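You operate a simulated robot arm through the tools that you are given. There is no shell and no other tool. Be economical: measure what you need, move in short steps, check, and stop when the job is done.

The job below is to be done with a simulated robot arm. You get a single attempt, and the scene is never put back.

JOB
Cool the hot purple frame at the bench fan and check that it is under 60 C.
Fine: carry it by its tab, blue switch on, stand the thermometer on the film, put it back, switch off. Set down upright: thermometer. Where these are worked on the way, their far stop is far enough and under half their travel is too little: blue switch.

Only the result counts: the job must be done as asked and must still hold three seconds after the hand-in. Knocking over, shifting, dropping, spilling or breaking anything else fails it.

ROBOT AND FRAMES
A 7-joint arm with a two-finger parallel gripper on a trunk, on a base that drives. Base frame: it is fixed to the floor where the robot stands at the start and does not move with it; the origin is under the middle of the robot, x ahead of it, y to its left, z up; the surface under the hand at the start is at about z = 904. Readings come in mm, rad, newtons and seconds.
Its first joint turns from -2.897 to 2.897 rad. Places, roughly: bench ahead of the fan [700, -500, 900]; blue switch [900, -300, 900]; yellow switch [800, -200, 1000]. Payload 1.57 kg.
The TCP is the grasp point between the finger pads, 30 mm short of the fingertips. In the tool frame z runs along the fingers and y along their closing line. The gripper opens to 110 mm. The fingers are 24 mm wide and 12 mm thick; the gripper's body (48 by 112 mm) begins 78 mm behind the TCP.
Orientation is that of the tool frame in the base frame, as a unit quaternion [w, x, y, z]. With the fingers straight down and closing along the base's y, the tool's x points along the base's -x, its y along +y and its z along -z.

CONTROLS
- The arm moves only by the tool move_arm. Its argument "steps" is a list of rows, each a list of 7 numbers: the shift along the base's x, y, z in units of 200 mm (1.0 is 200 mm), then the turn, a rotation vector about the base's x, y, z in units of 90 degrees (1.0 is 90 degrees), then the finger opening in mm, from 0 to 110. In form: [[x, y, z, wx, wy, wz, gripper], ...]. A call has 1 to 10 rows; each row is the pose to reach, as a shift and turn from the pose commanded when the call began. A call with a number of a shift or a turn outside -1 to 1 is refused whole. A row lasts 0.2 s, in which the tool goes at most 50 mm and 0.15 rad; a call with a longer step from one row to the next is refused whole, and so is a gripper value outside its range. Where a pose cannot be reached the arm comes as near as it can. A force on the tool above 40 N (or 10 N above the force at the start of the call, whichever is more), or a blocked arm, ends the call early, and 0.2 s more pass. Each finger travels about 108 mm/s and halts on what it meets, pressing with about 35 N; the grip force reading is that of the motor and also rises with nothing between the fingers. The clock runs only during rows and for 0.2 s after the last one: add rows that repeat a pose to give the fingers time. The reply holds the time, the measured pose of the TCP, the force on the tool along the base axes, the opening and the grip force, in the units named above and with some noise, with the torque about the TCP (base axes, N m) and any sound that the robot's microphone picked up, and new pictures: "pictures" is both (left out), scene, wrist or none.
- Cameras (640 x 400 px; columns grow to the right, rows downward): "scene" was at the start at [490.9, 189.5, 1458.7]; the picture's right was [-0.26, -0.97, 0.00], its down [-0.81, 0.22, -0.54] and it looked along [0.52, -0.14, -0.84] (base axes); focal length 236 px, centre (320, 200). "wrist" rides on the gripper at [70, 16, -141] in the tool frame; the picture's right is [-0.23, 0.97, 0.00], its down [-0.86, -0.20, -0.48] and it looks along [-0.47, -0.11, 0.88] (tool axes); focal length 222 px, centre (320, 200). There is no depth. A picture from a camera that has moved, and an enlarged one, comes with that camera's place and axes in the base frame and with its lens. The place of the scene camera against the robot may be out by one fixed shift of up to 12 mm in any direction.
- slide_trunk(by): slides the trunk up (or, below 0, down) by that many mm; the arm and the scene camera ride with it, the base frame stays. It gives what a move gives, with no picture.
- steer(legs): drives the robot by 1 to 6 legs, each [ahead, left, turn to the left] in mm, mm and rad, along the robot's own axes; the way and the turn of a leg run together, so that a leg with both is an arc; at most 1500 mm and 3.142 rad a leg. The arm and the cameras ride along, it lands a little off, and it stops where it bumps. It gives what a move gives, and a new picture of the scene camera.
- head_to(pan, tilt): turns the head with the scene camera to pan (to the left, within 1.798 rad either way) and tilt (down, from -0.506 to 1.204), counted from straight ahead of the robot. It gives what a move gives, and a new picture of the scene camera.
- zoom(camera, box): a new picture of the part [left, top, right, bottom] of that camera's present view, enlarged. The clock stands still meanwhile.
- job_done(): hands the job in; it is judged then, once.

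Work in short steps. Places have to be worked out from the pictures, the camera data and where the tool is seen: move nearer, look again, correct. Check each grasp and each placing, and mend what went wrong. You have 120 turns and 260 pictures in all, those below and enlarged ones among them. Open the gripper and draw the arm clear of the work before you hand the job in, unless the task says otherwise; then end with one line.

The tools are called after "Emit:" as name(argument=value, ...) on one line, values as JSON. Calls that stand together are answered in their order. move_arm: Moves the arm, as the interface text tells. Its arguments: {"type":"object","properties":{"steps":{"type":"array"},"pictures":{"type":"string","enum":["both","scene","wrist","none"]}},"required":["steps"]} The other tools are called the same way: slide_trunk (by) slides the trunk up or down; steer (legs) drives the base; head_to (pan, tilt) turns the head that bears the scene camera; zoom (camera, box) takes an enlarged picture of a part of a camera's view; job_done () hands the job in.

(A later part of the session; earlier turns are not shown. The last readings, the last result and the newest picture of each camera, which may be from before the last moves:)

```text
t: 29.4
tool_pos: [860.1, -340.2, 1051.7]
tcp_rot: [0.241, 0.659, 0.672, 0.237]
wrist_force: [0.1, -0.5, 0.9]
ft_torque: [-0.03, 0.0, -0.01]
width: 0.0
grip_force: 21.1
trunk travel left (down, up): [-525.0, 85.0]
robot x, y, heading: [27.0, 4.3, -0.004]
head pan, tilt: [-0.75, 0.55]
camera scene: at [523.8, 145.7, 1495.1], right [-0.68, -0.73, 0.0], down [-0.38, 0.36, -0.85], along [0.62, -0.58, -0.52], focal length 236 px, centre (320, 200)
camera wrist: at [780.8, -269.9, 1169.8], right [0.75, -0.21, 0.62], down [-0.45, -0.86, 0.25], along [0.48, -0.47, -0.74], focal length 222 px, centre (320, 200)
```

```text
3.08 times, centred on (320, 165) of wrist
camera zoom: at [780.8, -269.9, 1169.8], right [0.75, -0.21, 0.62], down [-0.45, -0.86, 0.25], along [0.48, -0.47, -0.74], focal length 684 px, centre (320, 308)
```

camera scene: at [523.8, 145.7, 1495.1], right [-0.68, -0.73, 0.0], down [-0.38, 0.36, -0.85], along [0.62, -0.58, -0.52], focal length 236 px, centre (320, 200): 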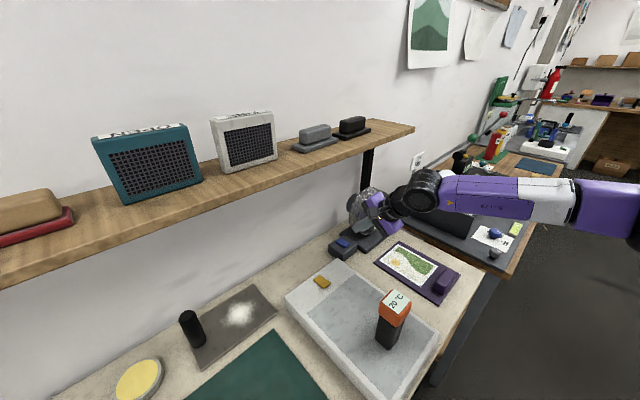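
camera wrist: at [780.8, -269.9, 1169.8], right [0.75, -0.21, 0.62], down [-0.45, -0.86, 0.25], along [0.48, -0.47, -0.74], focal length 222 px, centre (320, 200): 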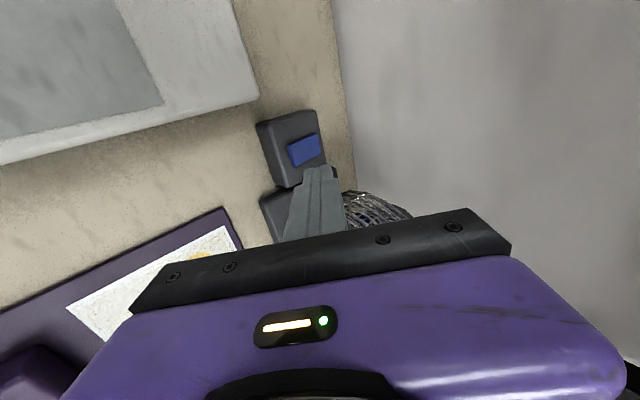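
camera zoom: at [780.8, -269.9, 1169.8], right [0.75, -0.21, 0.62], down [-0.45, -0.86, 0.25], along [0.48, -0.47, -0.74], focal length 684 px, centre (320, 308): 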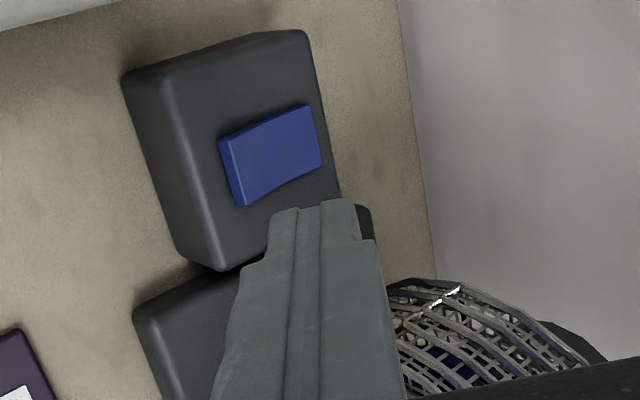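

The raised near end is at about (900,−338,953). I move the tip just above it, then press down in small steps.

Emit:
move_arm(steps=[[0.1, 0.005, -0.1, 0, 0, 0, 0], [0.18, 0.005, -0.2, 0, 0, 0, 0], [0.18, 0.005, -0.27, 0, 0, 0, 0]], pictures="wrist")

Emit:
zoom(camera="wrist", box=[240, 100, 400, 230])

Emit:
move_arm(steps=[[0, 0, -0.02, 0, 0, 0, 0], [0, 0, -0.04, 0, 0, 0, 0], [0, 0, -0.055, 0, 0, 0, 0], [0, 0, -0.07, 0, 0, 0, 0]], pictures="wrist")

```text
t: 30.2
tool_pos: [896.5, -337.8, 997.1]
tcp_rot: [0.241, 0.659, 0.672, 0.236]
wrist_force: [-0.9, -0.4, 0.3]
ft_torque: [-0.02, 0.0, -0.01]
width: 0.0
grip_force: 21.6
trunk travel left (down, up): [-525.0, 85.0]
robot x, y, heading: [32.4, 0.6, 0.005]
head pan, tilt: [-0.75, 0.55]
camera wrist: at [818.4, -268.2, 1115.5], right [0.76, -0.21, 0.62], down [-0.44, -0.86, 0.25], along [0.48, -0.47, -0.74], focal length 222 px, centre (320, 200)
```

wrist: 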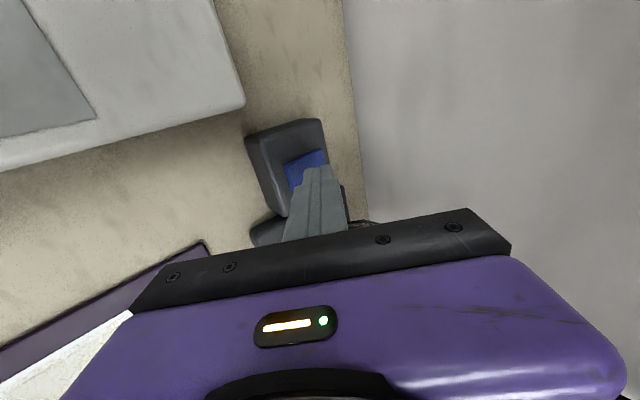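

```text
3.08 times, centred on (320, 165) of wrist
camera zoom: at [818.4, -268.2, 1115.5], right [0.76, -0.21, 0.62], down [-0.44, -0.86, 0.25], along [0.48, -0.47, -0.74], focal length 684 px, centre (320, 308)
```

zoom: 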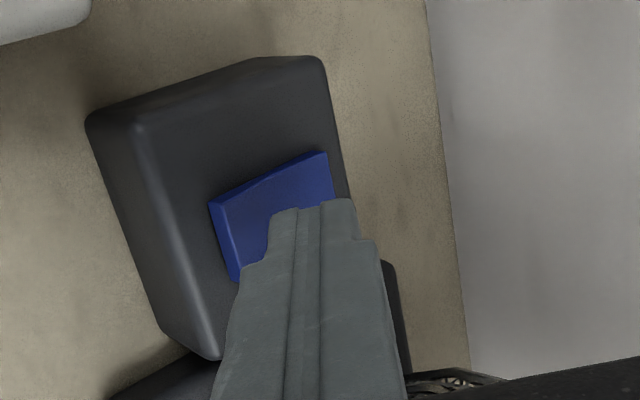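

```text
t: 31.2
tool_pos: [896.5, -338.7, 982.1]
tcp_rot: [0.241, 0.658, 0.673, 0.236]
wrist_force: [-0.1, 0.3, 0.0]
ft_torque: [0.02, 0.01, -0.03]
width: 0.0
grip_force: 20.9
trunk travel left (down, up): [-525.0, 85.0]
robot x, y, heading: [33.5, 0.1, 0.002]
head pan, tilt: [-0.75, 0.55]
camera wrist: at [818.5, -268.5, 1101.2], right [0.76, -0.21, 0.62], down [-0.44, -0.86, 0.25], along [0.48, -0.47, -0.74], focal length 222 px, centre (320, 200)
```

wrist: 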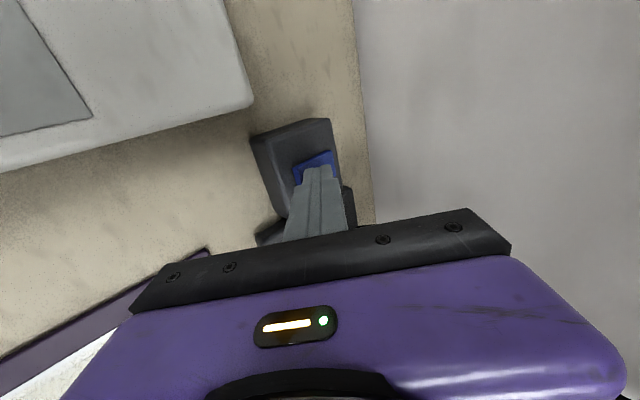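

No contact yet; enlarging to check the tip against the rocker before pressing further.

Emit:
zoom(camera="wrist", box=[240, 110, 380, 240])

Emit:
zoom(camera="scene", box=[310, 180, 420, 280])

```text
3.08 times, centred on (310, 175) of wrist
camera zoom: at [818.5, -268.5, 1101.2], right [0.76, -0.21, 0.62], down [-0.44, -0.86, 0.25], along [0.48, -0.47, -0.74], focal length 684 px, centre (351, 277)
```

zoom: 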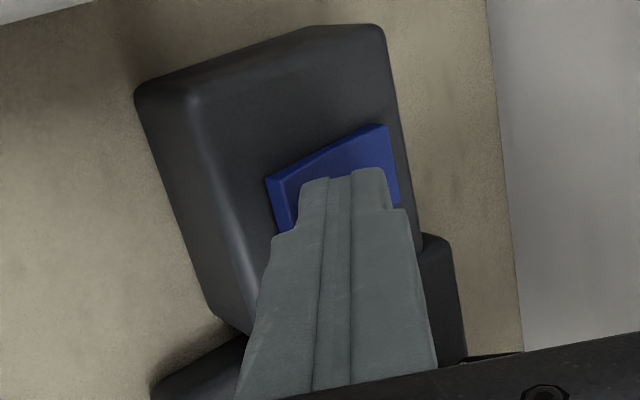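

```text
4.00 times, centred on (365, 230) of scene
camera zoom: at [523.9, 145.8, 1495.0], right [-0.68, -0.73, 0.0], down [-0.38, 0.36, -0.85], along [0.62, -0.58, -0.52], focal length 946 px, centre (140, 80)
```

zoom: 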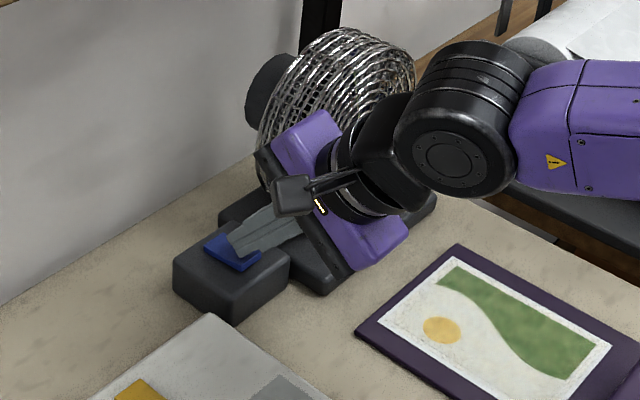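

The tip looks slightly forward of the rocker's near end, so I shift 5 mm back and press on down.

Emit:
move_arm(steps=[[-0.025, 0, 0, 0, 0, 0, 0], [-0.025, 0, -0.02, 0, 0, 0, 0], [-0.025, 0, -0.03, 0, 0, 0, 0], [-0.025, 0, -0.04, 0, 0, 0, 0]], pictures="wrist")

Emit:
zoom(camera="scene", box=[310, 180, 420, 280])

```text
t: 32.2
tool_pos: [890.9, -338.7, 975.5]
tcp_rot: [0.241, 0.659, 0.672, 0.236]
wrist_force: [-2.0, -0.1, 1.8]
ft_torque: [0.02, 0.05, 0.05]
width: 0.1
grip_force: 21.6
trunk travel left (down, up): [-525.0, 85.0]
robot x, y, heading: [31.5, 4.8, -0.001]
head pan, tilt: [-0.75, 0.55]
camera wrist: at [812.6, -269.1, 1094.2], right [0.76, -0.21, 0.62], down [-0.44, -0.86, 0.25], along [0.48, -0.47, -0.74], focal length 222 px, centre (320, 200)
```

wrist: 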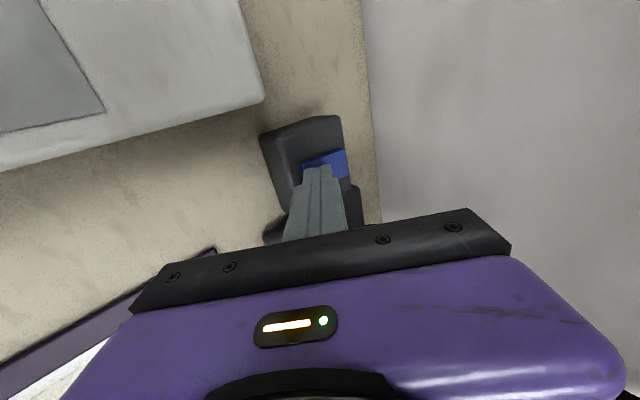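

```text
4.00 times, centred on (365, 230) of scene
camera zoom: at [523.8, 145.8, 1495.1], right [-0.68, -0.73, 0.0], down [-0.38, 0.36, -0.85], along [0.62, -0.58, -0.52], focal length 946 px, centre (140, 80)
```

zoom: 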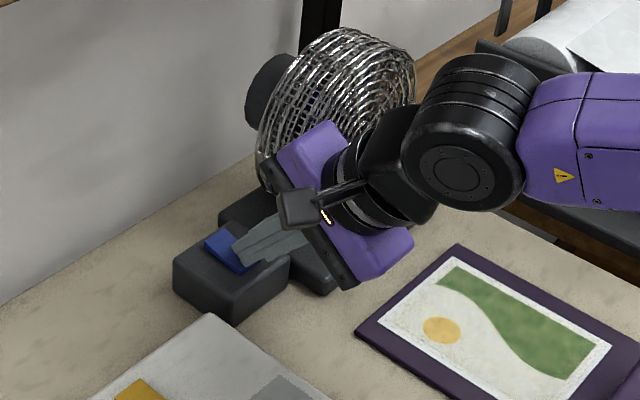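

Contact has begun. I press a few millimetres more, listening for a click.

Emit:
move_arm(steps=[[0, 0, -0.01, 0, 0, 0, 0], [0, 0, -0.02, 0, 0, 0, 0], [0, 0, -0.03, 0, 0, 0, 0]], pictures="wrist")

Emit:
zoom(camera="scene", box=[310, 180, 420, 280])

```text
t: 33.0
tool_pos: [891.3, -338.5, 975.9]
tcp_rot: [0.244, 0.657, 0.672, 0.239]
wrist_force: [-20.8, 5.4, 20.3]
ft_torque: [0.32, 0.38, 0.25]
width: 0.0
grip_force: 21.2
trunk travel left (down, up): [-525.0, 85.0]
robot x, y, heading: [34.5, -0.4, 0.001]
head pan, tilt: [-0.75, 0.55]
stopped in row 3: the force on the tool passed its limit at 44 N (the readings are from after the stop); the commanded pose is now the measured one
camera wrist: at [811.8, -269.3, 1093.2], right [0.75, -0.21, 0.63], down [-0.45, -0.86, 0.25], along [0.49, -0.47, -0.74], focal length 222 px, centre (320, 200)
```

wrist: 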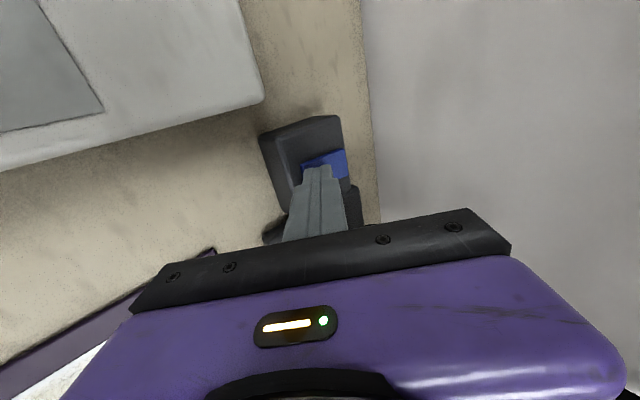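

```text
4.00 times, centred on (365, 230) of scene
camera zoom: at [522.2, 146.3, 1495.4], right [-0.68, -0.73, 0.0], down [-0.38, 0.36, -0.85], along [0.62, -0.58, -0.52], focal length 946 px, centre (140, 80)
```

zoom: 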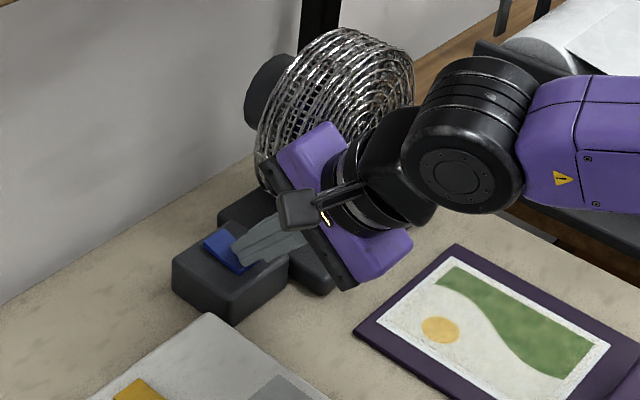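

It reached a hard stop. I back off along the tool and look at the rocker and fan.

Emit:
move_arm(steps=[[-0.02, 0, 0.05, 0, 0, 0, 0], [-0.1, 0.02, 0.2, 0, 0, 0, 0], [-0.2, 0.05, 0.3, 0, 0, 0, 0]], pictures="wrist")

Emit:
zoom(camera="wrist", box=[240, 90, 400, 220])

Emit:
zoom(camera="scene", box=[310, 180, 420, 280])

```text
t: 33.8
tool_pos: [852.8, -328.6, 1033.4]
tcp_rot: [0.241, 0.658, 0.672, 0.239]
wrist_force: [-0.7, -0.1, -0.6]
ft_torque: [-0.01, 0.01, -0.03]
width: 0.1
grip_force: 21.0
trunk travel left (down, up): [-525.0, 85.0]
robot x, y, heading: [33.5, -2.9, -0.002]
head pan, tilt: [-0.75, 0.55]
camera wrist: at [773.7, -259.6, 1151.8], right [0.75, -0.21, 0.62], down [-0.45, -0.86, 0.25], along [0.48, -0.47, -0.74], focal length 222 px, centre (320, 200)
```

wrist: 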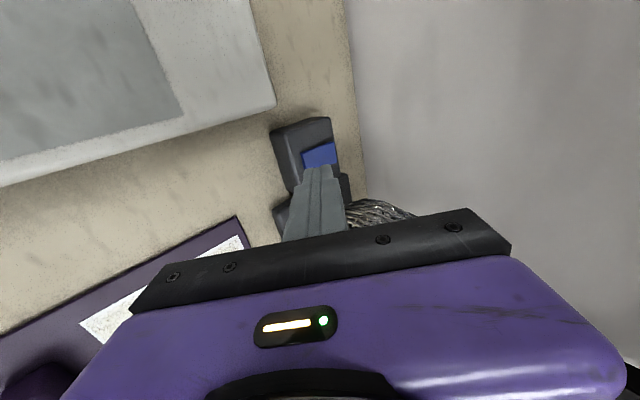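

```text
3.08 times, centred on (320, 155) of wrist
camera zoom: at [773.7, -259.6, 1151.8], right [0.75, -0.21, 0.62], down [-0.45, -0.86, 0.25], along [0.48, -0.47, -0.74], focal length 684 px, centre (320, 338)
```

zoom: 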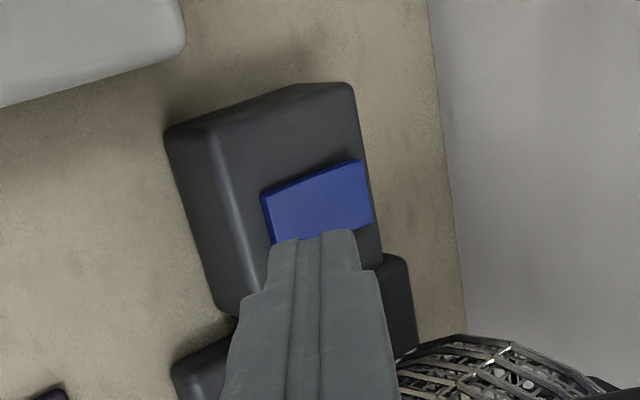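

```text
4.00 times, centred on (365, 230) of scene
camera zoom: at [524.1, 145.9, 1494.8], right [-0.68, -0.73, 0.0], down [-0.38, 0.36, -0.85], along [0.62, -0.58, -0.52], focal length 946 px, centre (140, 80)
```

zoom: 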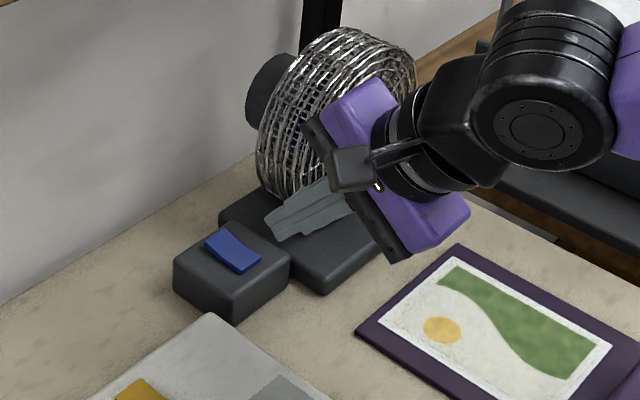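

The rocker's near end is now down flush. I withdraw, untilt, and go toward the thermometer for a view of it.

Emit:
move_arm(steps=[[-0.2, 0.05, 0.1, 0, 0.09, 0, 0], [-0.4, 0.1, 0.25, 0, 0.18, 0, 0], [-0.55, 0.2, 0.4, 0, 0.27, 0, 30], [-0.7, 0.35, 0.55, 0, 0.36, 0, 60], [-0.85, 0.5, 0.7, 0, 0.444, 0, 80], [-0.95, 0.6, 0.8, 0, 0.444, 0, 80], [-0.95, 0.65, 0.8, 0, 0.444, 0, 80]])

Emit:
zoom(camera="scene", box=[310, 180, 420, 280])

```text
refused: row 2 steps farther than a row can; nothing moved
```

```text
4.00 times, centred on (365, 230) of scene
camera zoom: at [524.1, 145.9, 1494.8], right [-0.68, -0.73, 0.0], down [-0.38, 0.36, -0.85], along [0.62, -0.58, -0.52], focal length 946 px, centre (140, 80)
```

zoom: 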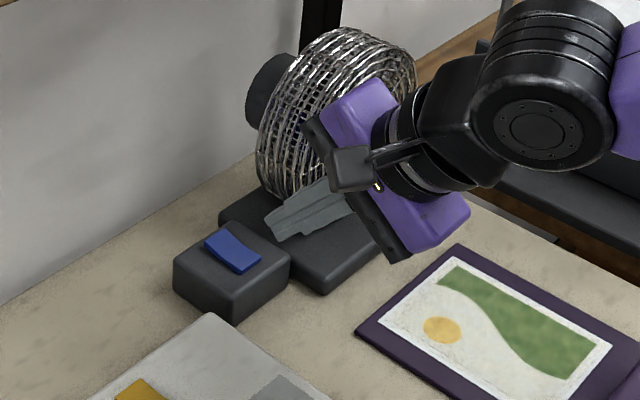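

A step was too long; same path in smaller steps.

Emit:
move_arm(steps=[[-0.15, 0.03, 0.1, 0, 0.07, 0, 0], [-0.3, 0.06, 0.2, 0, 0.14, 0, 0], [-0.43, 0.1, 0.32, 0, 0.21, 0, 0], [-0.55, 0.16, 0.45, 0, 0.28, 0, 20], [-0.65, 0.24, 0.58, 0, 0.35, 0, 40], [-0.75, 0.34, 0.7, 0, 0.42, 0, 60], [-0.85, 0.45, 0.8, 0, 0.444, 0, 80], [-0.95, 0.57, 0.8, 0, 0.444, 0, 80], [-0.95, 0.65, 0.8, 0, 0.444, 0, 80]])

Emit:
zoom(camera="scene", box=[310, 180, 420, 280])

Emit:
zoom(camera="scene", box=[325, 220, 365, 270])

```text
t: 35.8
tool_pos: [662.8, -198.4, 1189.8]
tcp_rot: [-0.008, 0.702, 0.713, 0.006]
wrist_force: [-1.0, -0.1, 0.4]
ft_torque: [0.01, 0.01, -0.02]
width: 79.8
grip_force: 0.1
trunk travel left (down, up): [-525.0, 85.0]
robot x, y, heading: [33.6, -0.7, 0.0]
head pan, tilt: [-0.75, 0.55]
camera scene: at [523.8, 145.7, 1495.0], right [-0.68, -0.73, 0.0], down [-0.38, 0.36, -0.85], along [0.62, -0.58, -0.52], focal length 236 px, centre (320, 200)
camera wrist: at [677.5, -130.1, 1331.7], right [0.98, -0.21, -0.01], down [-0.18, -0.87, 0.46], along [-0.1, -0.45, -0.89], focal length 222 px, centre (320, 200)
```

scene: 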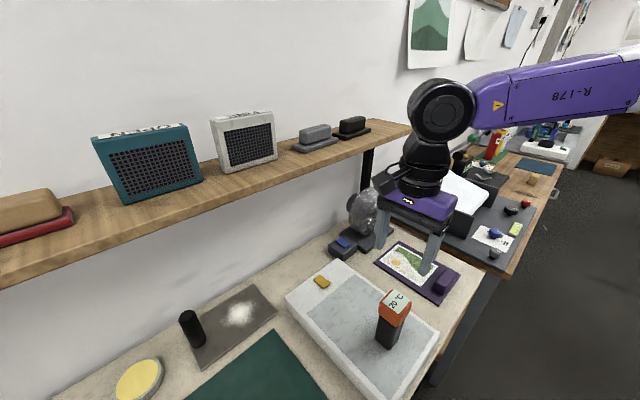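
wrist: 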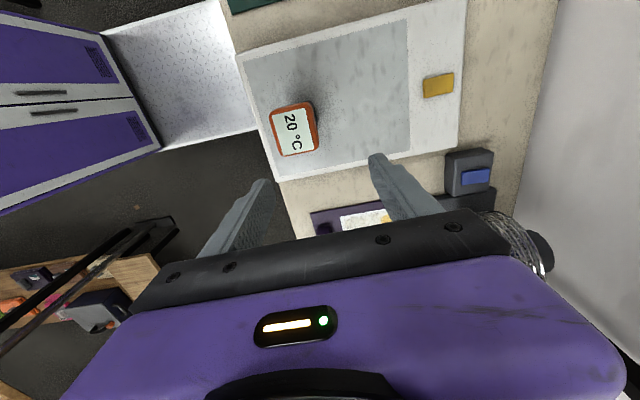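

```text
4.00 times, centred on (365, 230) of scene
camera zoom: at [523.8, 145.7, 1495.0], right [-0.68, -0.73, 0.0], down [-0.38, 0.36, -0.85], along [0.62, -0.58, -0.52], focal length 946 px, centre (140, 80)
```

zoom: 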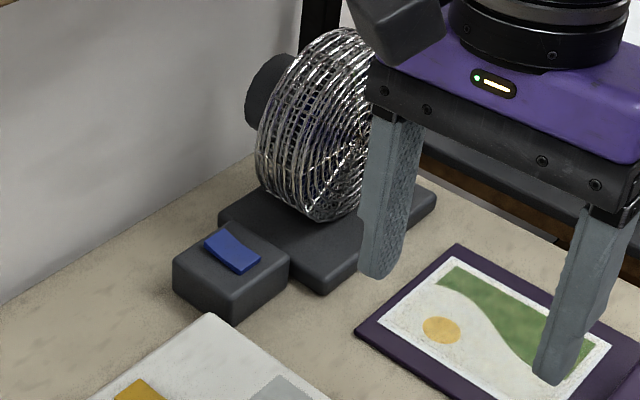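

```text
8.00 times, centred on (345, 245) of scene
camera zoom: at [523.8, 145.7, 1495.0], right [-0.68, -0.73, 0.0], down [-0.38, 0.36, -0.85], along [0.62, -0.58, -0.52], focal length 1892 px, centre (120, -160)
```

zoom: 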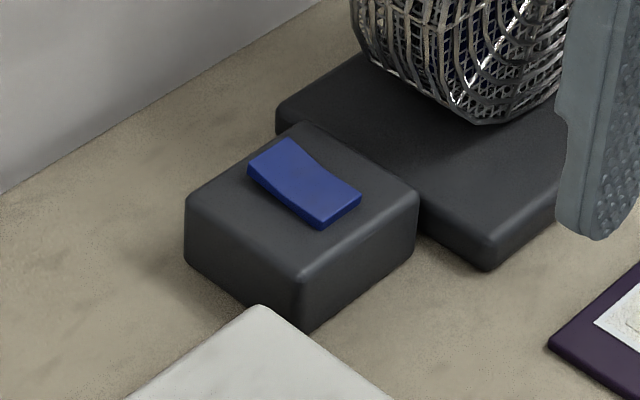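

The rocker is flipped (near end down, far end up). Now the thermometer: I enlarge the wrist view for its place and orientation.

Emit:
zoom(camera="wrist", box=[230, 60, 380, 200])

Emit:
zoom(camera="scene", box=[350, 270, 430, 360])

```text
2.86 times, centred on (305, 130) of wrist
camera zoom: at [677.5, -130.1, 1331.7], right [0.98, -0.21, -0.01], down [-0.18, -0.87, 0.46], along [-0.1, -0.45, -0.89], focal length 635 px, centre (363, 400)
```

zoom: 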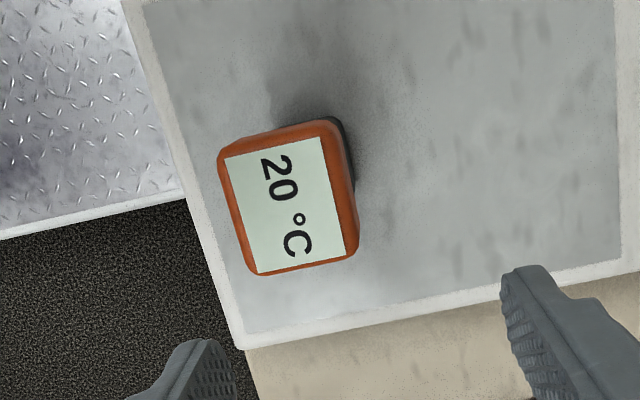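

```text
4.44 times, centred on (390, 315) of scene
camera zoom: at [523.8, 145.7, 1495.0], right [-0.68, -0.73, 0.0], down [-0.38, 0.36, -0.85], along [0.62, -0.58, -0.52], focal length 1051 px, centre (9, -311)
```

zoom: 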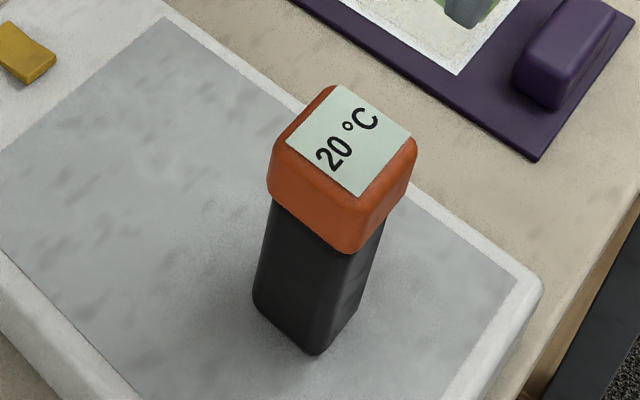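

The thermometer's head is about 42×48 mm, axis-aligned, centred near (640,−168), top around z 1088. I centre above it with the tips just over the top and look.

Emit:
move_arm(steps=[[-0.115, 0.15, 0, 0, 0, 0, 80], [-0.115, 0.15, -0.15, 0, 0, 0, 80], [-0.115, 0.15, -0.27, 0, 0, 0, 80]])

Emit:
zoom(camera="wrist", box=[200, 60, 440, 240])

Emit:
zoom(camera="scene", box=[340, 200, 480, 360])

```text
t: 36.6
tool_pos: [638.4, -170.8, 1139.9]
tcp_rot: [0.0, 0.7, 0.714, -0.002]
wrist_force: [1.0, 0.5, 0.0]
ft_torque: [-0.02, -0.03, -0.03]
width: 80.2
grip_force: 0.0
trunk travel left (down, up): [-525.0, 85.0]
robot x, y, heading: [30.3, 1.3, -0.004]
head pan, tilt: [-0.75, 0.55]
camera scene: at [523.6, 145.9, 1495.1], right [-0.68, -0.73, 0.0], down [-0.38, 0.36, -0.85], along [0.62, -0.58, -0.52], focal length 236 px, centre (320, 200)
camera wrist: at [654.9, -101.5, 1281.0], right [0.98, -0.21, 0.0], down [-0.18, -0.86, 0.48], along [-0.1, -0.47, -0.88], focal length 222 px, centre (320, 200)
```

scene: 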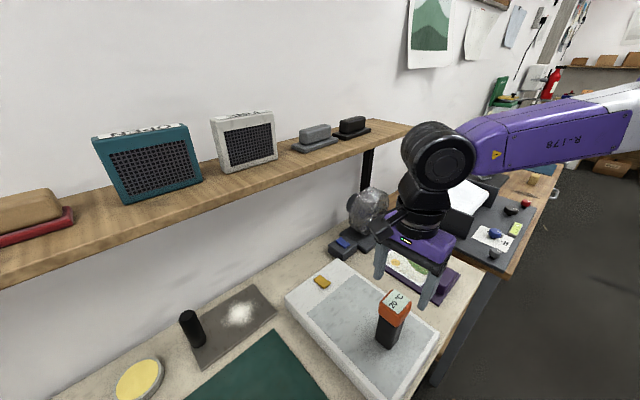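
wrist: 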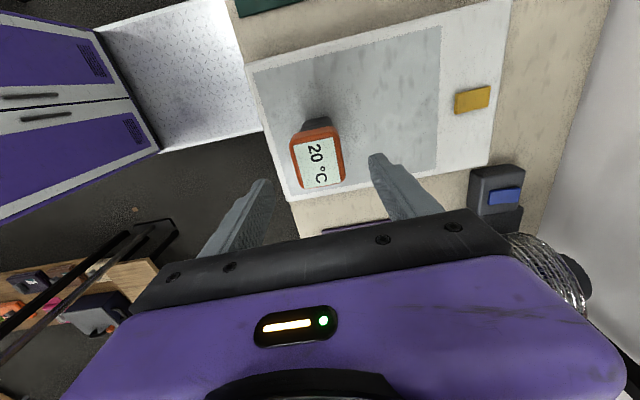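

```text
2.22 times, centred on (320, 150) of wrist
camera zoom: at [654.9, -101.5, 1281.0], right [0.98, -0.21, 0.0], down [-0.18, -0.86, 0.48], along [-0.1, -0.47, -0.88], focal length 494 px, centre (320, 311)
```

zoom: 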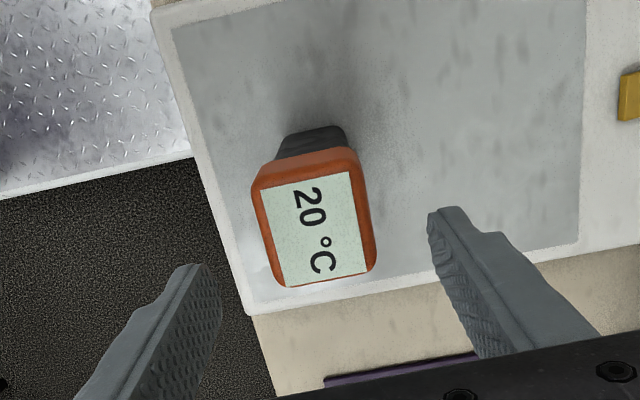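

```text
2.50 times, centred on (410, 280) of scene
camera zoom: at [523.6, 145.9, 1495.1], right [-0.68, -0.73, 0.0], down [-0.38, 0.36, -0.85], along [0.62, -0.58, -0.52], focal length 591 px, centre (95, 0)
```

zoom: 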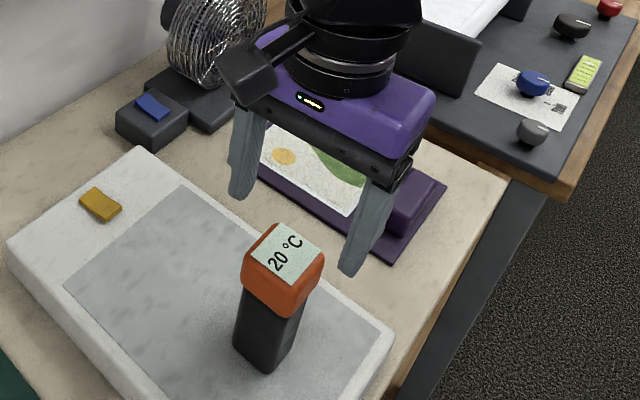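

Triangulating two wrist views puts the head's top centre at (639,−169,1082), right under the TCP. I lower to grip the head and close.

Emit:
move_arm(steps=[[0, 0.008, -0.15, 0, 0, 0, 80], [0, 0.008, -0.28, 0, 0, 0, 80], [0, 0.008, -0.37, 0, 0, 0, 80]], pictures="both")

Emit:
zoom(camera="scene", box=[340, 200, 480, 360])

```text
t: 37.4
tool_pos: [639.2, -167.2, 1064.2]
tcp_rot: [-0.002, 0.701, 0.713, -0.001]
wrist_force: [-0.8, 0.0, -0.8]
ft_torque: [0.0, -0.03, -0.02]
width: 80.0
grip_force: 0.0
trunk travel left (down, up): [-525.0, 85.0]
robot x, y, heading: [33.6, 1.0, -0.008]
head pan, tilt: [-0.75, 0.55]
camera scene: at [523.7, 145.9, 1495.1], right [-0.68, -0.73, 0.0], down [-0.38, 0.36, -0.85], along [0.62, -0.58, -0.52], focal length 236 px, centre (320, 200)
camera wrist: at [654.2, -98.4, 1205.1], right [0.98, -0.21, 0.0], down [-0.18, -0.86, 0.48], along [-0.1, -0.47, -0.88], focal length 222 px, centre (320, 200)
```

scene: 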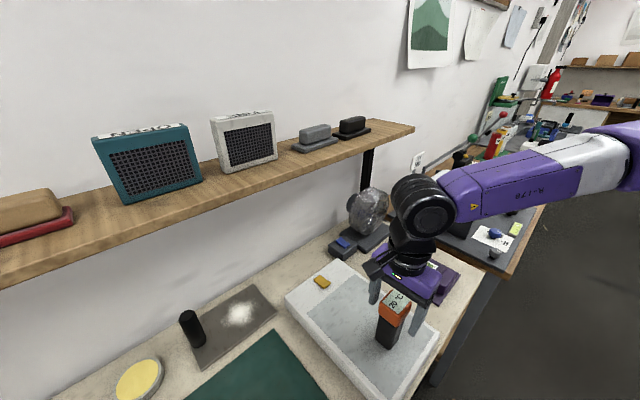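
wrist: 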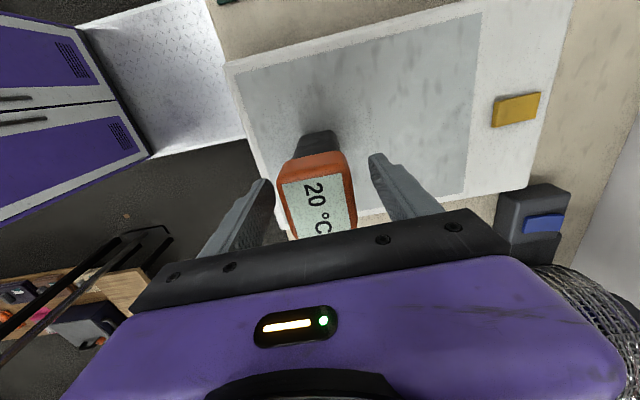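

```text
2.50 times, centred on (410, 280) of scene
camera zoom: at [523.7, 145.9, 1495.1], right [-0.68, -0.73, 0.0], down [-0.38, 0.36, -0.85], along [0.62, -0.58, -0.52], focal length 591 px, centre (95, 0)
```

zoom: 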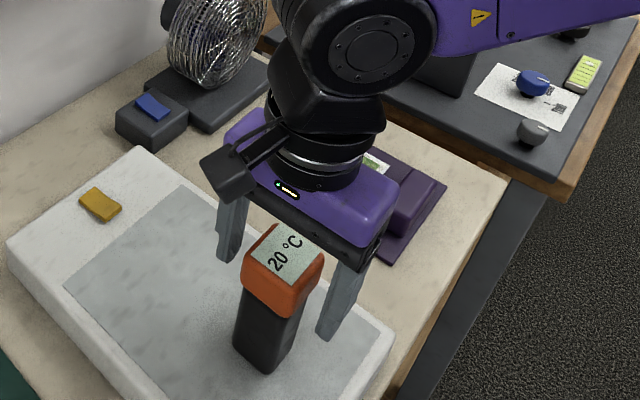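

The head lies between the pads. I close.

Emit:
move_arm(steps=[[0, -0.005, 0, 0, 0, 0, 60], [0, -0.005, 0, 0, 0, 0, 40], [0, -0.005, 0, 0, 0, 0, 25], [0, -0.005, 0, 0, 0, 0, 25]], pictures="wrist")

```text
t: 38.4
tool_pos: [639.4, -167.9, 1065.3]
tcp_rot: [-0.001, 0.7, 0.714, -0.001]
wrist_force: [0.0, -1.3, 0.1]
ft_torque: [0.03, -0.01, 0.0]
width: 47.9
grip_force: 35.4
trunk travel left (down, up): [-525.0, 85.0]
robot x, y, heading: [34.8, -1.5, -0.001]
head pan, tilt: [-0.75, 0.55]
camera wrist: at [654.6, -99.0, 1205.4], right [0.98, -0.21, 0.0], down [-0.18, -0.86, 0.48], along [-0.1, -0.47, -0.88], focal length 222 px, centre (320, 200)
```

wrist: 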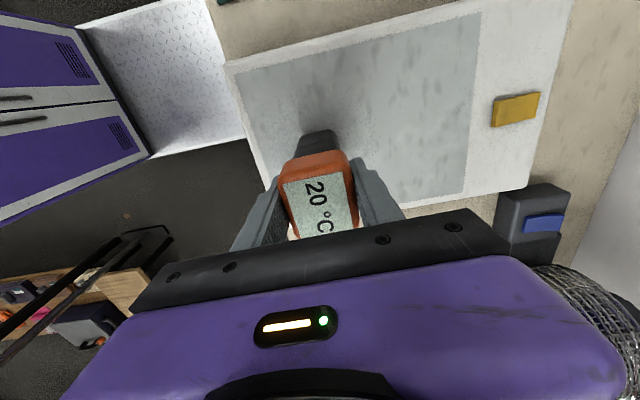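

Held at 48 mm, and the display remains readable. I lift 70 mm and carry toward the film centre, about (721,−455).

Emit:
move_arm(steps=[[0, 0, 0.1, 0, 0, 0, 25], [0, 0, 0.25, 0, 0, 0, 25], [0, 0, 0.35, 0, 0, 0, 25], [0.05, -0.15, 0.35, 0, 0, 0, 25], [0.1, -0.3, 0.35, 0, 0, 0, 25], [0.15, -0.45, 0.35, 0, 0, 0, 25], [0.2, -0.6, 0.35, 0, 0, 0, 25], [0.25, -0.75, 0.35, 0, 0, 0, 25], [0.3, -0.88, 0.35, 0, 0, 0, 25], [0.35, -1.0, 0.35, 0, 0, 0, 25]], pictures="wrist")

Emit:
move_arm(steps=[[0.03, -0.15, 0, 0, 0, 0, 25], [0.06, -0.3, 0, 0, 0, 0, 25], [0.06, -0.44, 0, 0, 0, 0, 25]])

```text
t: 40.6
tool_pos: [708.1, -369.6, 1135.0]
tcp_rot: [-0.002, 0.7, 0.714, -0.001]
wrist_force: [0.3, -0.2, -2.0]
ft_torque: [0.02, -0.01, 0.01]
width: 47.6
grip_force: 35.2
trunk travel left (down, up): [-525.0, 85.0]
robot x, y, heading: [35.8, -2.2, -0.005]
head pan, tilt: [-0.75, 0.55]
camera wrist: at [723.8, -300.2, 1276.3], right [0.98, -0.21, 0.0], down [-0.18, -0.86, 0.48], along [-0.1, -0.47, -0.88], focal length 222 px, centre (320, 200)
```

wrist: 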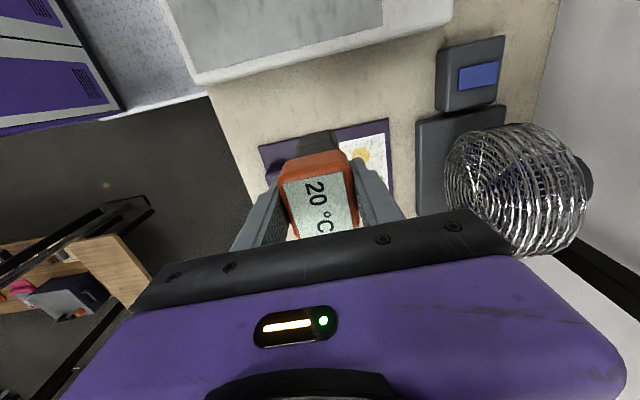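

```text
t: 41.4
tool_pos: [721.5, -455.6, 1136.2]
tcp_rot: [-0.002, 0.701, 0.714, -0.001]
wrist_force: [-0.2, 0.6, -1.4]
ft_torque: [0.0, 0.0, 0.0]
width: 47.6
grip_force: 34.6
trunk travel left (down, up): [-525.0, 85.0]
robot x, y, heading: [34.9, -1.0, -0.002]
head pan, tilt: [-0.75, 0.55]
camera scene: at [523.8, 146.0, 1495.0], right [-0.68, -0.73, 0.0], down [-0.38, 0.36, -0.85], along [0.62, -0.58, -0.52], focal length 236 px, centre (320, 200)
camera wrist: at [736.6, -386.4, 1276.6], right [0.98, -0.21, 0.0], down [-0.18, -0.86, 0.48], along [-0.1, -0.47, -0.88], focal length 222 px, centre (320, 200)
```

scene: 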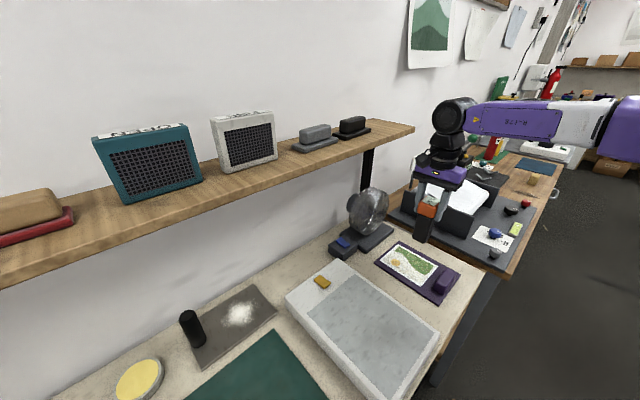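
wrist: 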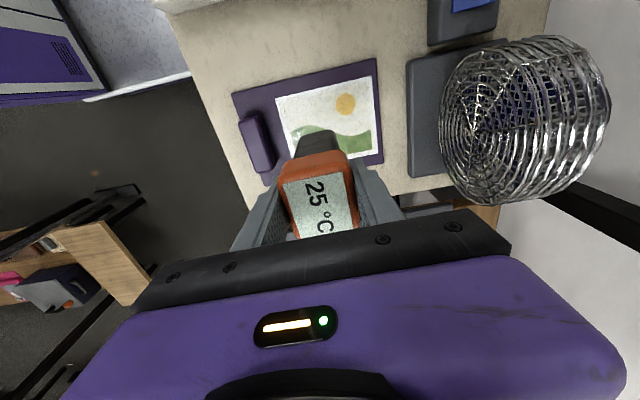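

Film spans x 663–808, y −511…−396, centre ≈ (735,−454). I shift 13 mm further and lower near the film.

Emit:
move_arm(steps=[[0.065, 0.005, -0.15, 0, 0, 0, 25], [0.065, 0.005, -0.3, 0, 0, 0, 25], [0.065, 0.005, -0.4, 0, 0, 0, 25], [0.065, 0.005, -0.44, 0, 0, 0, 25]])

Emit:
zoom(camera="scene", box=[360, 180, 480, 320])

```text
t: 42.4
tool_pos: [734.6, -457.5, 1045.6]
tcp_rot: [-0.001, 0.701, 0.714, -0.001]
wrist_force: [0.3, 0.3, -1.8]
ft_torque: [0.0, 0.02, 0.01]
width: 47.7
grip_force: 34.7
trunk travel left (down, up): [-525.0, 85.0]
robot x, y, heading: [31.0, 0.1, -0.001]
head pan, tilt: [-0.75, 0.55]
camera scene: at [523.8, 145.8, 1495.0], right [-0.68, -0.73, 0.0], down [-0.38, 0.36, -0.85], along [0.62, -0.58, -0.52], focal length 236 px, centre (320, 200)
camera wrist: at [750.0, -386.7, 1187.5], right [0.98, -0.21, 0.0], down [-0.18, -0.86, 0.48], along [-0.1, -0.47, -0.88], focal length 222 px, centre (320, 200)
```

scene: 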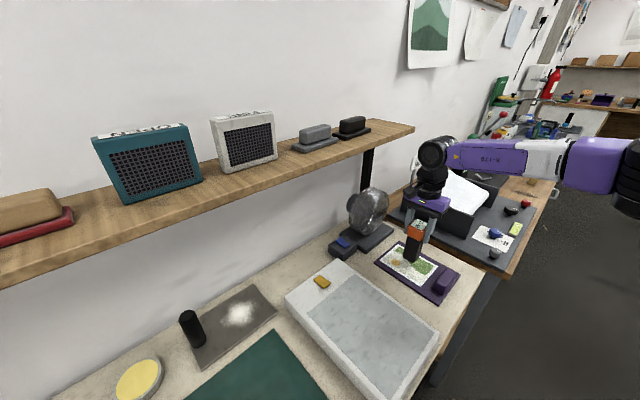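
wrist: 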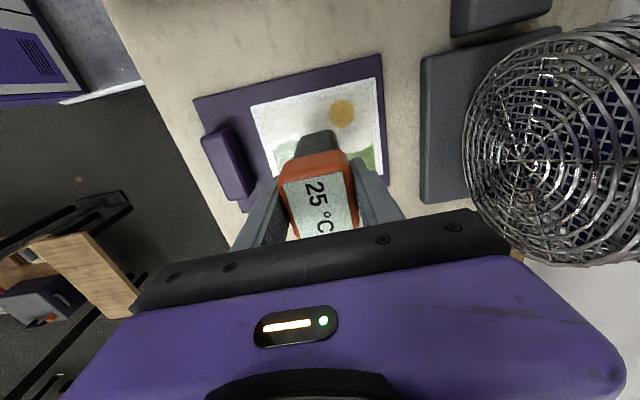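

```text
2.86 times, centred on (420, 250) of scene
camera zoom: at [523.8, 145.8, 1495.0], right [-0.68, -0.73, 0.0], down [-0.38, 0.36, -0.85], along [0.62, -0.58, -0.52], focal length 676 px, centre (34, 57)
```

zoom: 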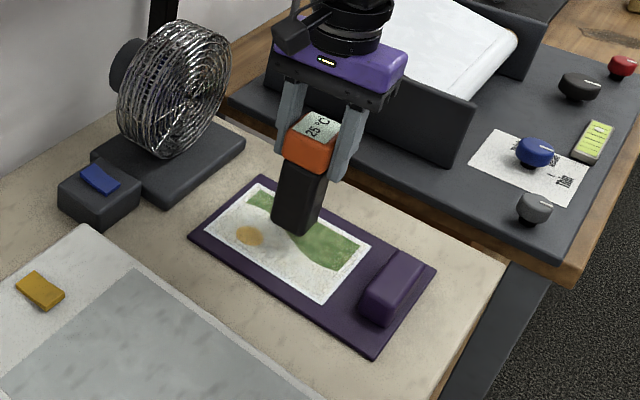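

Still above the film. I lower in small steps until it touches.

Emit:
move_arm(steps=[[0, 0, -0.02, 0, 0, 0, 25], [0, 0, -0.03, 0, 0, 0, 25], [0, 0, -0.04, 0, 0, 0, 25]], pictures="none")

Emit:
move_arm(steps=[[0, 0, -0.005, 0, 0, 0, 25], [0, 0, -0.01, 0, 0, 0, 25], [0, 0, -0.015, 0, 0, 0, 25]], pictures="wrist")

```text
t: 43.2
tool_pos: [734.0, -455.0, 1039.7]
tcp_rot: [-0.001, 0.701, 0.714, -0.001]
wrist_force: [-0.5, -0.4, -1.5]
ft_torque: [0.03, 0.01, -0.01]
width: 47.5
grip_force: 35.0
trunk travel left (down, up): [-525.0, 85.0]
robot x, y, heading: [33.9, -5.5, 0.002]
head pan, tilt: [-0.75, 0.55]
```

```text
t: 44.0
tool_pos: [734.4, -456.3, 1036.0]
tcp_rot: [-0.001, 0.7, 0.714, -0.002]
wrist_force: [0.0, -1.1, -2.5]
ft_torque: [-0.01, 0.03, -0.01]
width: 47.8
grip_force: 35.2
trunk travel left (down, up): [-525.0, 85.0]
robot x, y, heading: [32.5, -1.7, -0.0]
head pan, tilt: [-0.75, 0.55]
camera wrist: at [750.0, -386.6, 1177.2], right [0.98, -0.21, 0.0], down [-0.18, -0.86, 0.48], along [-0.1, -0.47, -0.88], focal length 222 px, centre (320, 200)
```

wrist: 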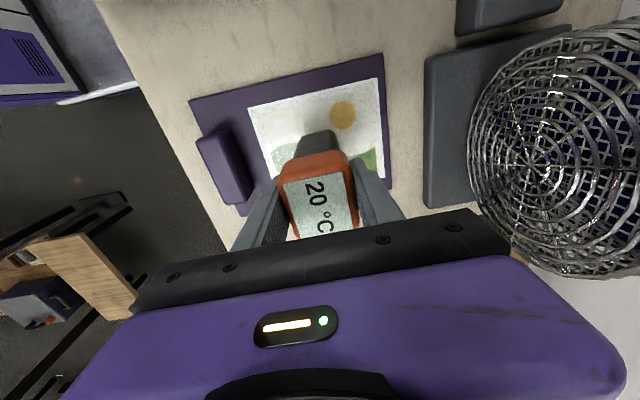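

Still no contact; lower further by millimetres.

Emit:
move_arm(steps=[[0, 0, -0.01, 0, 0, 0, 25], [0, 0, -0.015, 0, 0, 0, 25]], pictures="none")

Emit:
move_arm(steps=[[0, 0, -0.005, 0, 0, 0, 25], [0, 0, -0.01, 0, 0, 0, 25]], pictures="none")

Emit:
move_arm(steps=[[0, 0, -0.005, 0, 0, 0, 25], [0, 0, -0.01, 0, 0, 0, 25]], pictures="wrist")

```text
t: 44.6
tool_pos: [734.2, -454.6, 1031.9]
tcp_rot: [-0.001, 0.7, 0.714, -0.001]
wrist_force: [-0.4, -0.3, -2.2]
ft_torque: [0.01, 0.01, -0.02]
width: 47.6
grip_force: 35.3
trunk travel left (down, up): [-525.0, 85.0]
robot x, y, heading: [33.5, 1.5, 0.001]
head pan, tilt: [-0.75, 0.55]
```

```text
t: 45.2
tool_pos: [734.1, -456.0, 1031.0]
tcp_rot: [-0.002, 0.7, 0.714, -0.002]
wrist_force: [-1.0, -0.3, -2.1]
ft_torque: [-0.01, -0.01, -0.01]
width: 47.7
grip_force: 35.2
trunk travel left (down, up): [-525.0, 85.0]
robot x, y, heading: [35.3, -0.8, -0.002]
head pan, tilt: [-0.75, 0.55]
```

```text
t: 45.8
tool_pos: [734.1, -454.6, 1029.9]
tcp_rot: [0.0, 0.701, 0.714, -0.001]
wrist_force: [1.1, 0.0, -1.4]
ft_torque: [-0.02, -0.01, 0.05]
width: 47.8
grip_force: 34.7
trunk travel left (down, up): [-525.0, 85.0]
robot x, y, heading: [34.3, -0.8, 0.0]
head pan, tilt: [-0.75, 0.55]
camera wrist: at [749.4, -386.0, 1170.6], right [0.98, -0.21, 0.0], down [-0.18, -0.86, 0.48], along [-0.1, -0.47, -0.88], focal length 222 px, centre (320, 200)
```

wrist: 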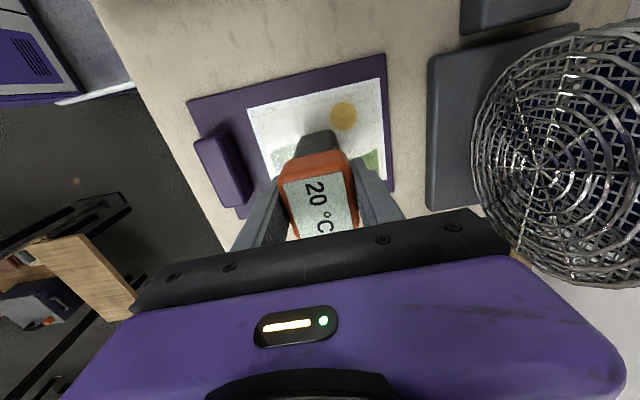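

No contact at 1029; check the gap in the scene view and continue down.

Emit:
zoom(camera="scene", box=[380, 210, 450, 290])

Emit:
move_arm(steps=[[0, 0, -0.005, 0, 0, 0, 25], [0, 0, -0.01, 0, 0, 0, 25]], pictures="none")

Emit:
move_arm(steps=[[0, 0, -0.005, 0, 0, 0, 25], [0, 0, -0.01, 0, 0, 0, 25]], pictures="none")

```text
5.00 times, centred on (415, 250) of scene
camera zoom: at [523.8, 145.8, 1495.0], right [-0.68, -0.73, 0.0], down [-0.38, 0.36, -0.85], along [0.62, -0.58, -0.52], focal length 1182 px, centre (-155, -50)
```

zoom: 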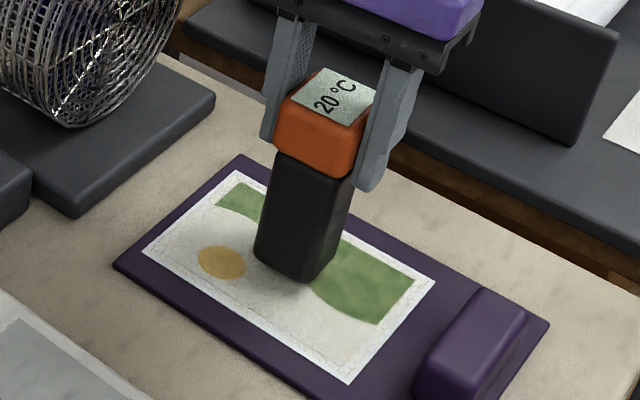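

```text
t: 46.4
tool_pos: [734.4, -454.1, 1026.7]
tcp_rot: [-0.002, 0.7, 0.714, -0.001]
wrist_force: [-0.4, -0.5, -2.3]
ft_torque: [-0.01, 0.02, 0.02]
width: 47.6
grip_force: 34.8
trunk travel left (down, up): [-525.0, 85.0]
robot x, y, heading: [34.5, -1.8, -0.003]
head pan, tilt: [-0.75, 0.55]
```

```text
t: 47.0
tool_pos: [734.2, -455.0, 1025.5]
tcp_rot: [-0.001, 0.7, 0.714, -0.001]
wrist_force: [-0.9, 0.3, -2.6]
ft_torque: [-0.01, 0.03, -0.02]
width: 47.8
grip_force: 35.4
trunk travel left (down, up): [-525.0, 85.0]
robot x, y, heading: [39.3, -3.4, -0.002]
head pan, tilt: [-0.75, 0.55]
```

Emit:
move_arm(steps=[[0, 0, -0.005, 0, 0, 0, 25], [0, 0, -0.01, 0, 0, 0, 25]], pictures="none")

Emit:
move_arm(steps=[[0, 0, -0.005, 0, 0, 0, 25], [0, 0, -0.01, 0, 0, 0, 25]], pictures="none")

Emit:
move_arm(steps=[[0, 0, -0.005, 0, 0, 0, 25], [0, 0, -0.01, 0, 0, 0, 25]], pictures="wrist")

Emit:
zoom(camera="scene", box=[380, 210, 450, 290])

```text
t: 47.6
tool_pos: [733.9, -455.6, 1022.8]
tcp_rot: [-0.001, 0.7, 0.714, -0.001]
wrist_force: [-0.2, 0.7, -1.8]
ft_torque: [0.0, -0.02, 0.02]
width: 47.7
grip_force: 34.5
trunk travel left (down, up): [-525.0, 85.0]
robot x, y, heading: [36.1, -3.3, -0.001]
head pan, tilt: [-0.75, 0.55]
```

```text
t: 48.2
tool_pos: [734.7, -455.8, 1020.7]
tcp_rot: [-0.001, 0.7, 0.714, -0.001]
wrist_force: [0.7, 0.3, -2.4]
ft_torque: [0.03, 0.02, 0.01]
width: 47.7
grip_force: 35.3
trunk travel left (down, up): [-525.0, 85.0]
robot x, y, heading: [35.4, 3.9, -0.006]
head pan, tilt: [-0.75, 0.55]
```

```text
t: 48.8
tool_pos: [735.8, -456.2, 1020.1]
tcp_rot: [-0.002, 0.7, 0.714, -0.002]
wrist_force: [-1.8, 0.8, 7.4]
ft_torque: [0.07, 0.0, -0.02]
width: 47.6
grip_force: 35.1
trunk travel left (down, up): [-525.0, 85.0]
robot x, y, heading: [35.2, -2.3, 0.0]
head pan, tilt: [-0.75, 0.55]
camera wrist: at [749.6, -386.1, 1161.2], right [0.98, -0.21, 0.0], down [-0.18, -0.86, 0.48], along [-0.1, -0.47, -0.88], focal length 222 px, centre (320, 200)
```

wrist: 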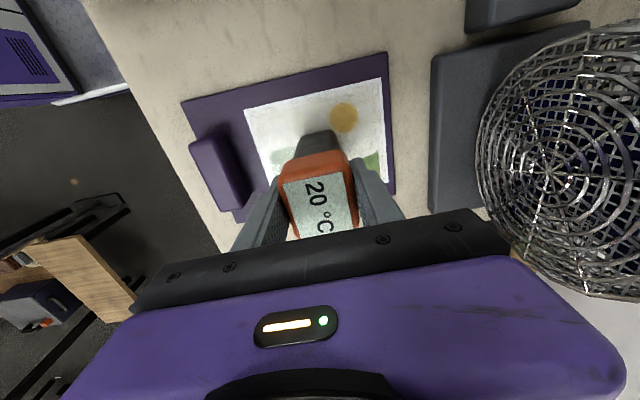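

```text
5.00 times, centred on (415, 250) of scene
camera zoom: at [523.5, 145.9, 1495.2], right [-0.68, -0.73, 0.0], down [-0.38, 0.36, -0.85], along [0.62, -0.58, -0.52], focal length 1182 px, centre (-155, -50)
```

zoom: 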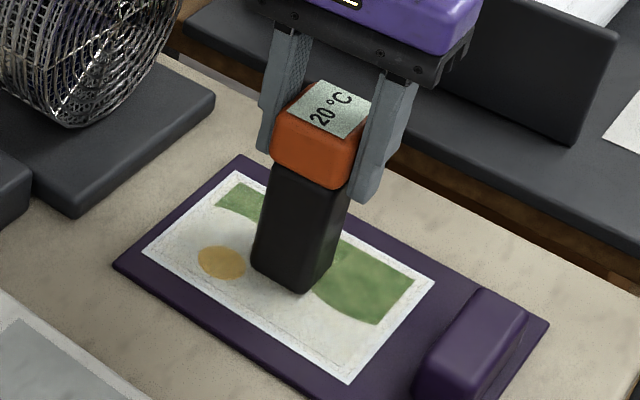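

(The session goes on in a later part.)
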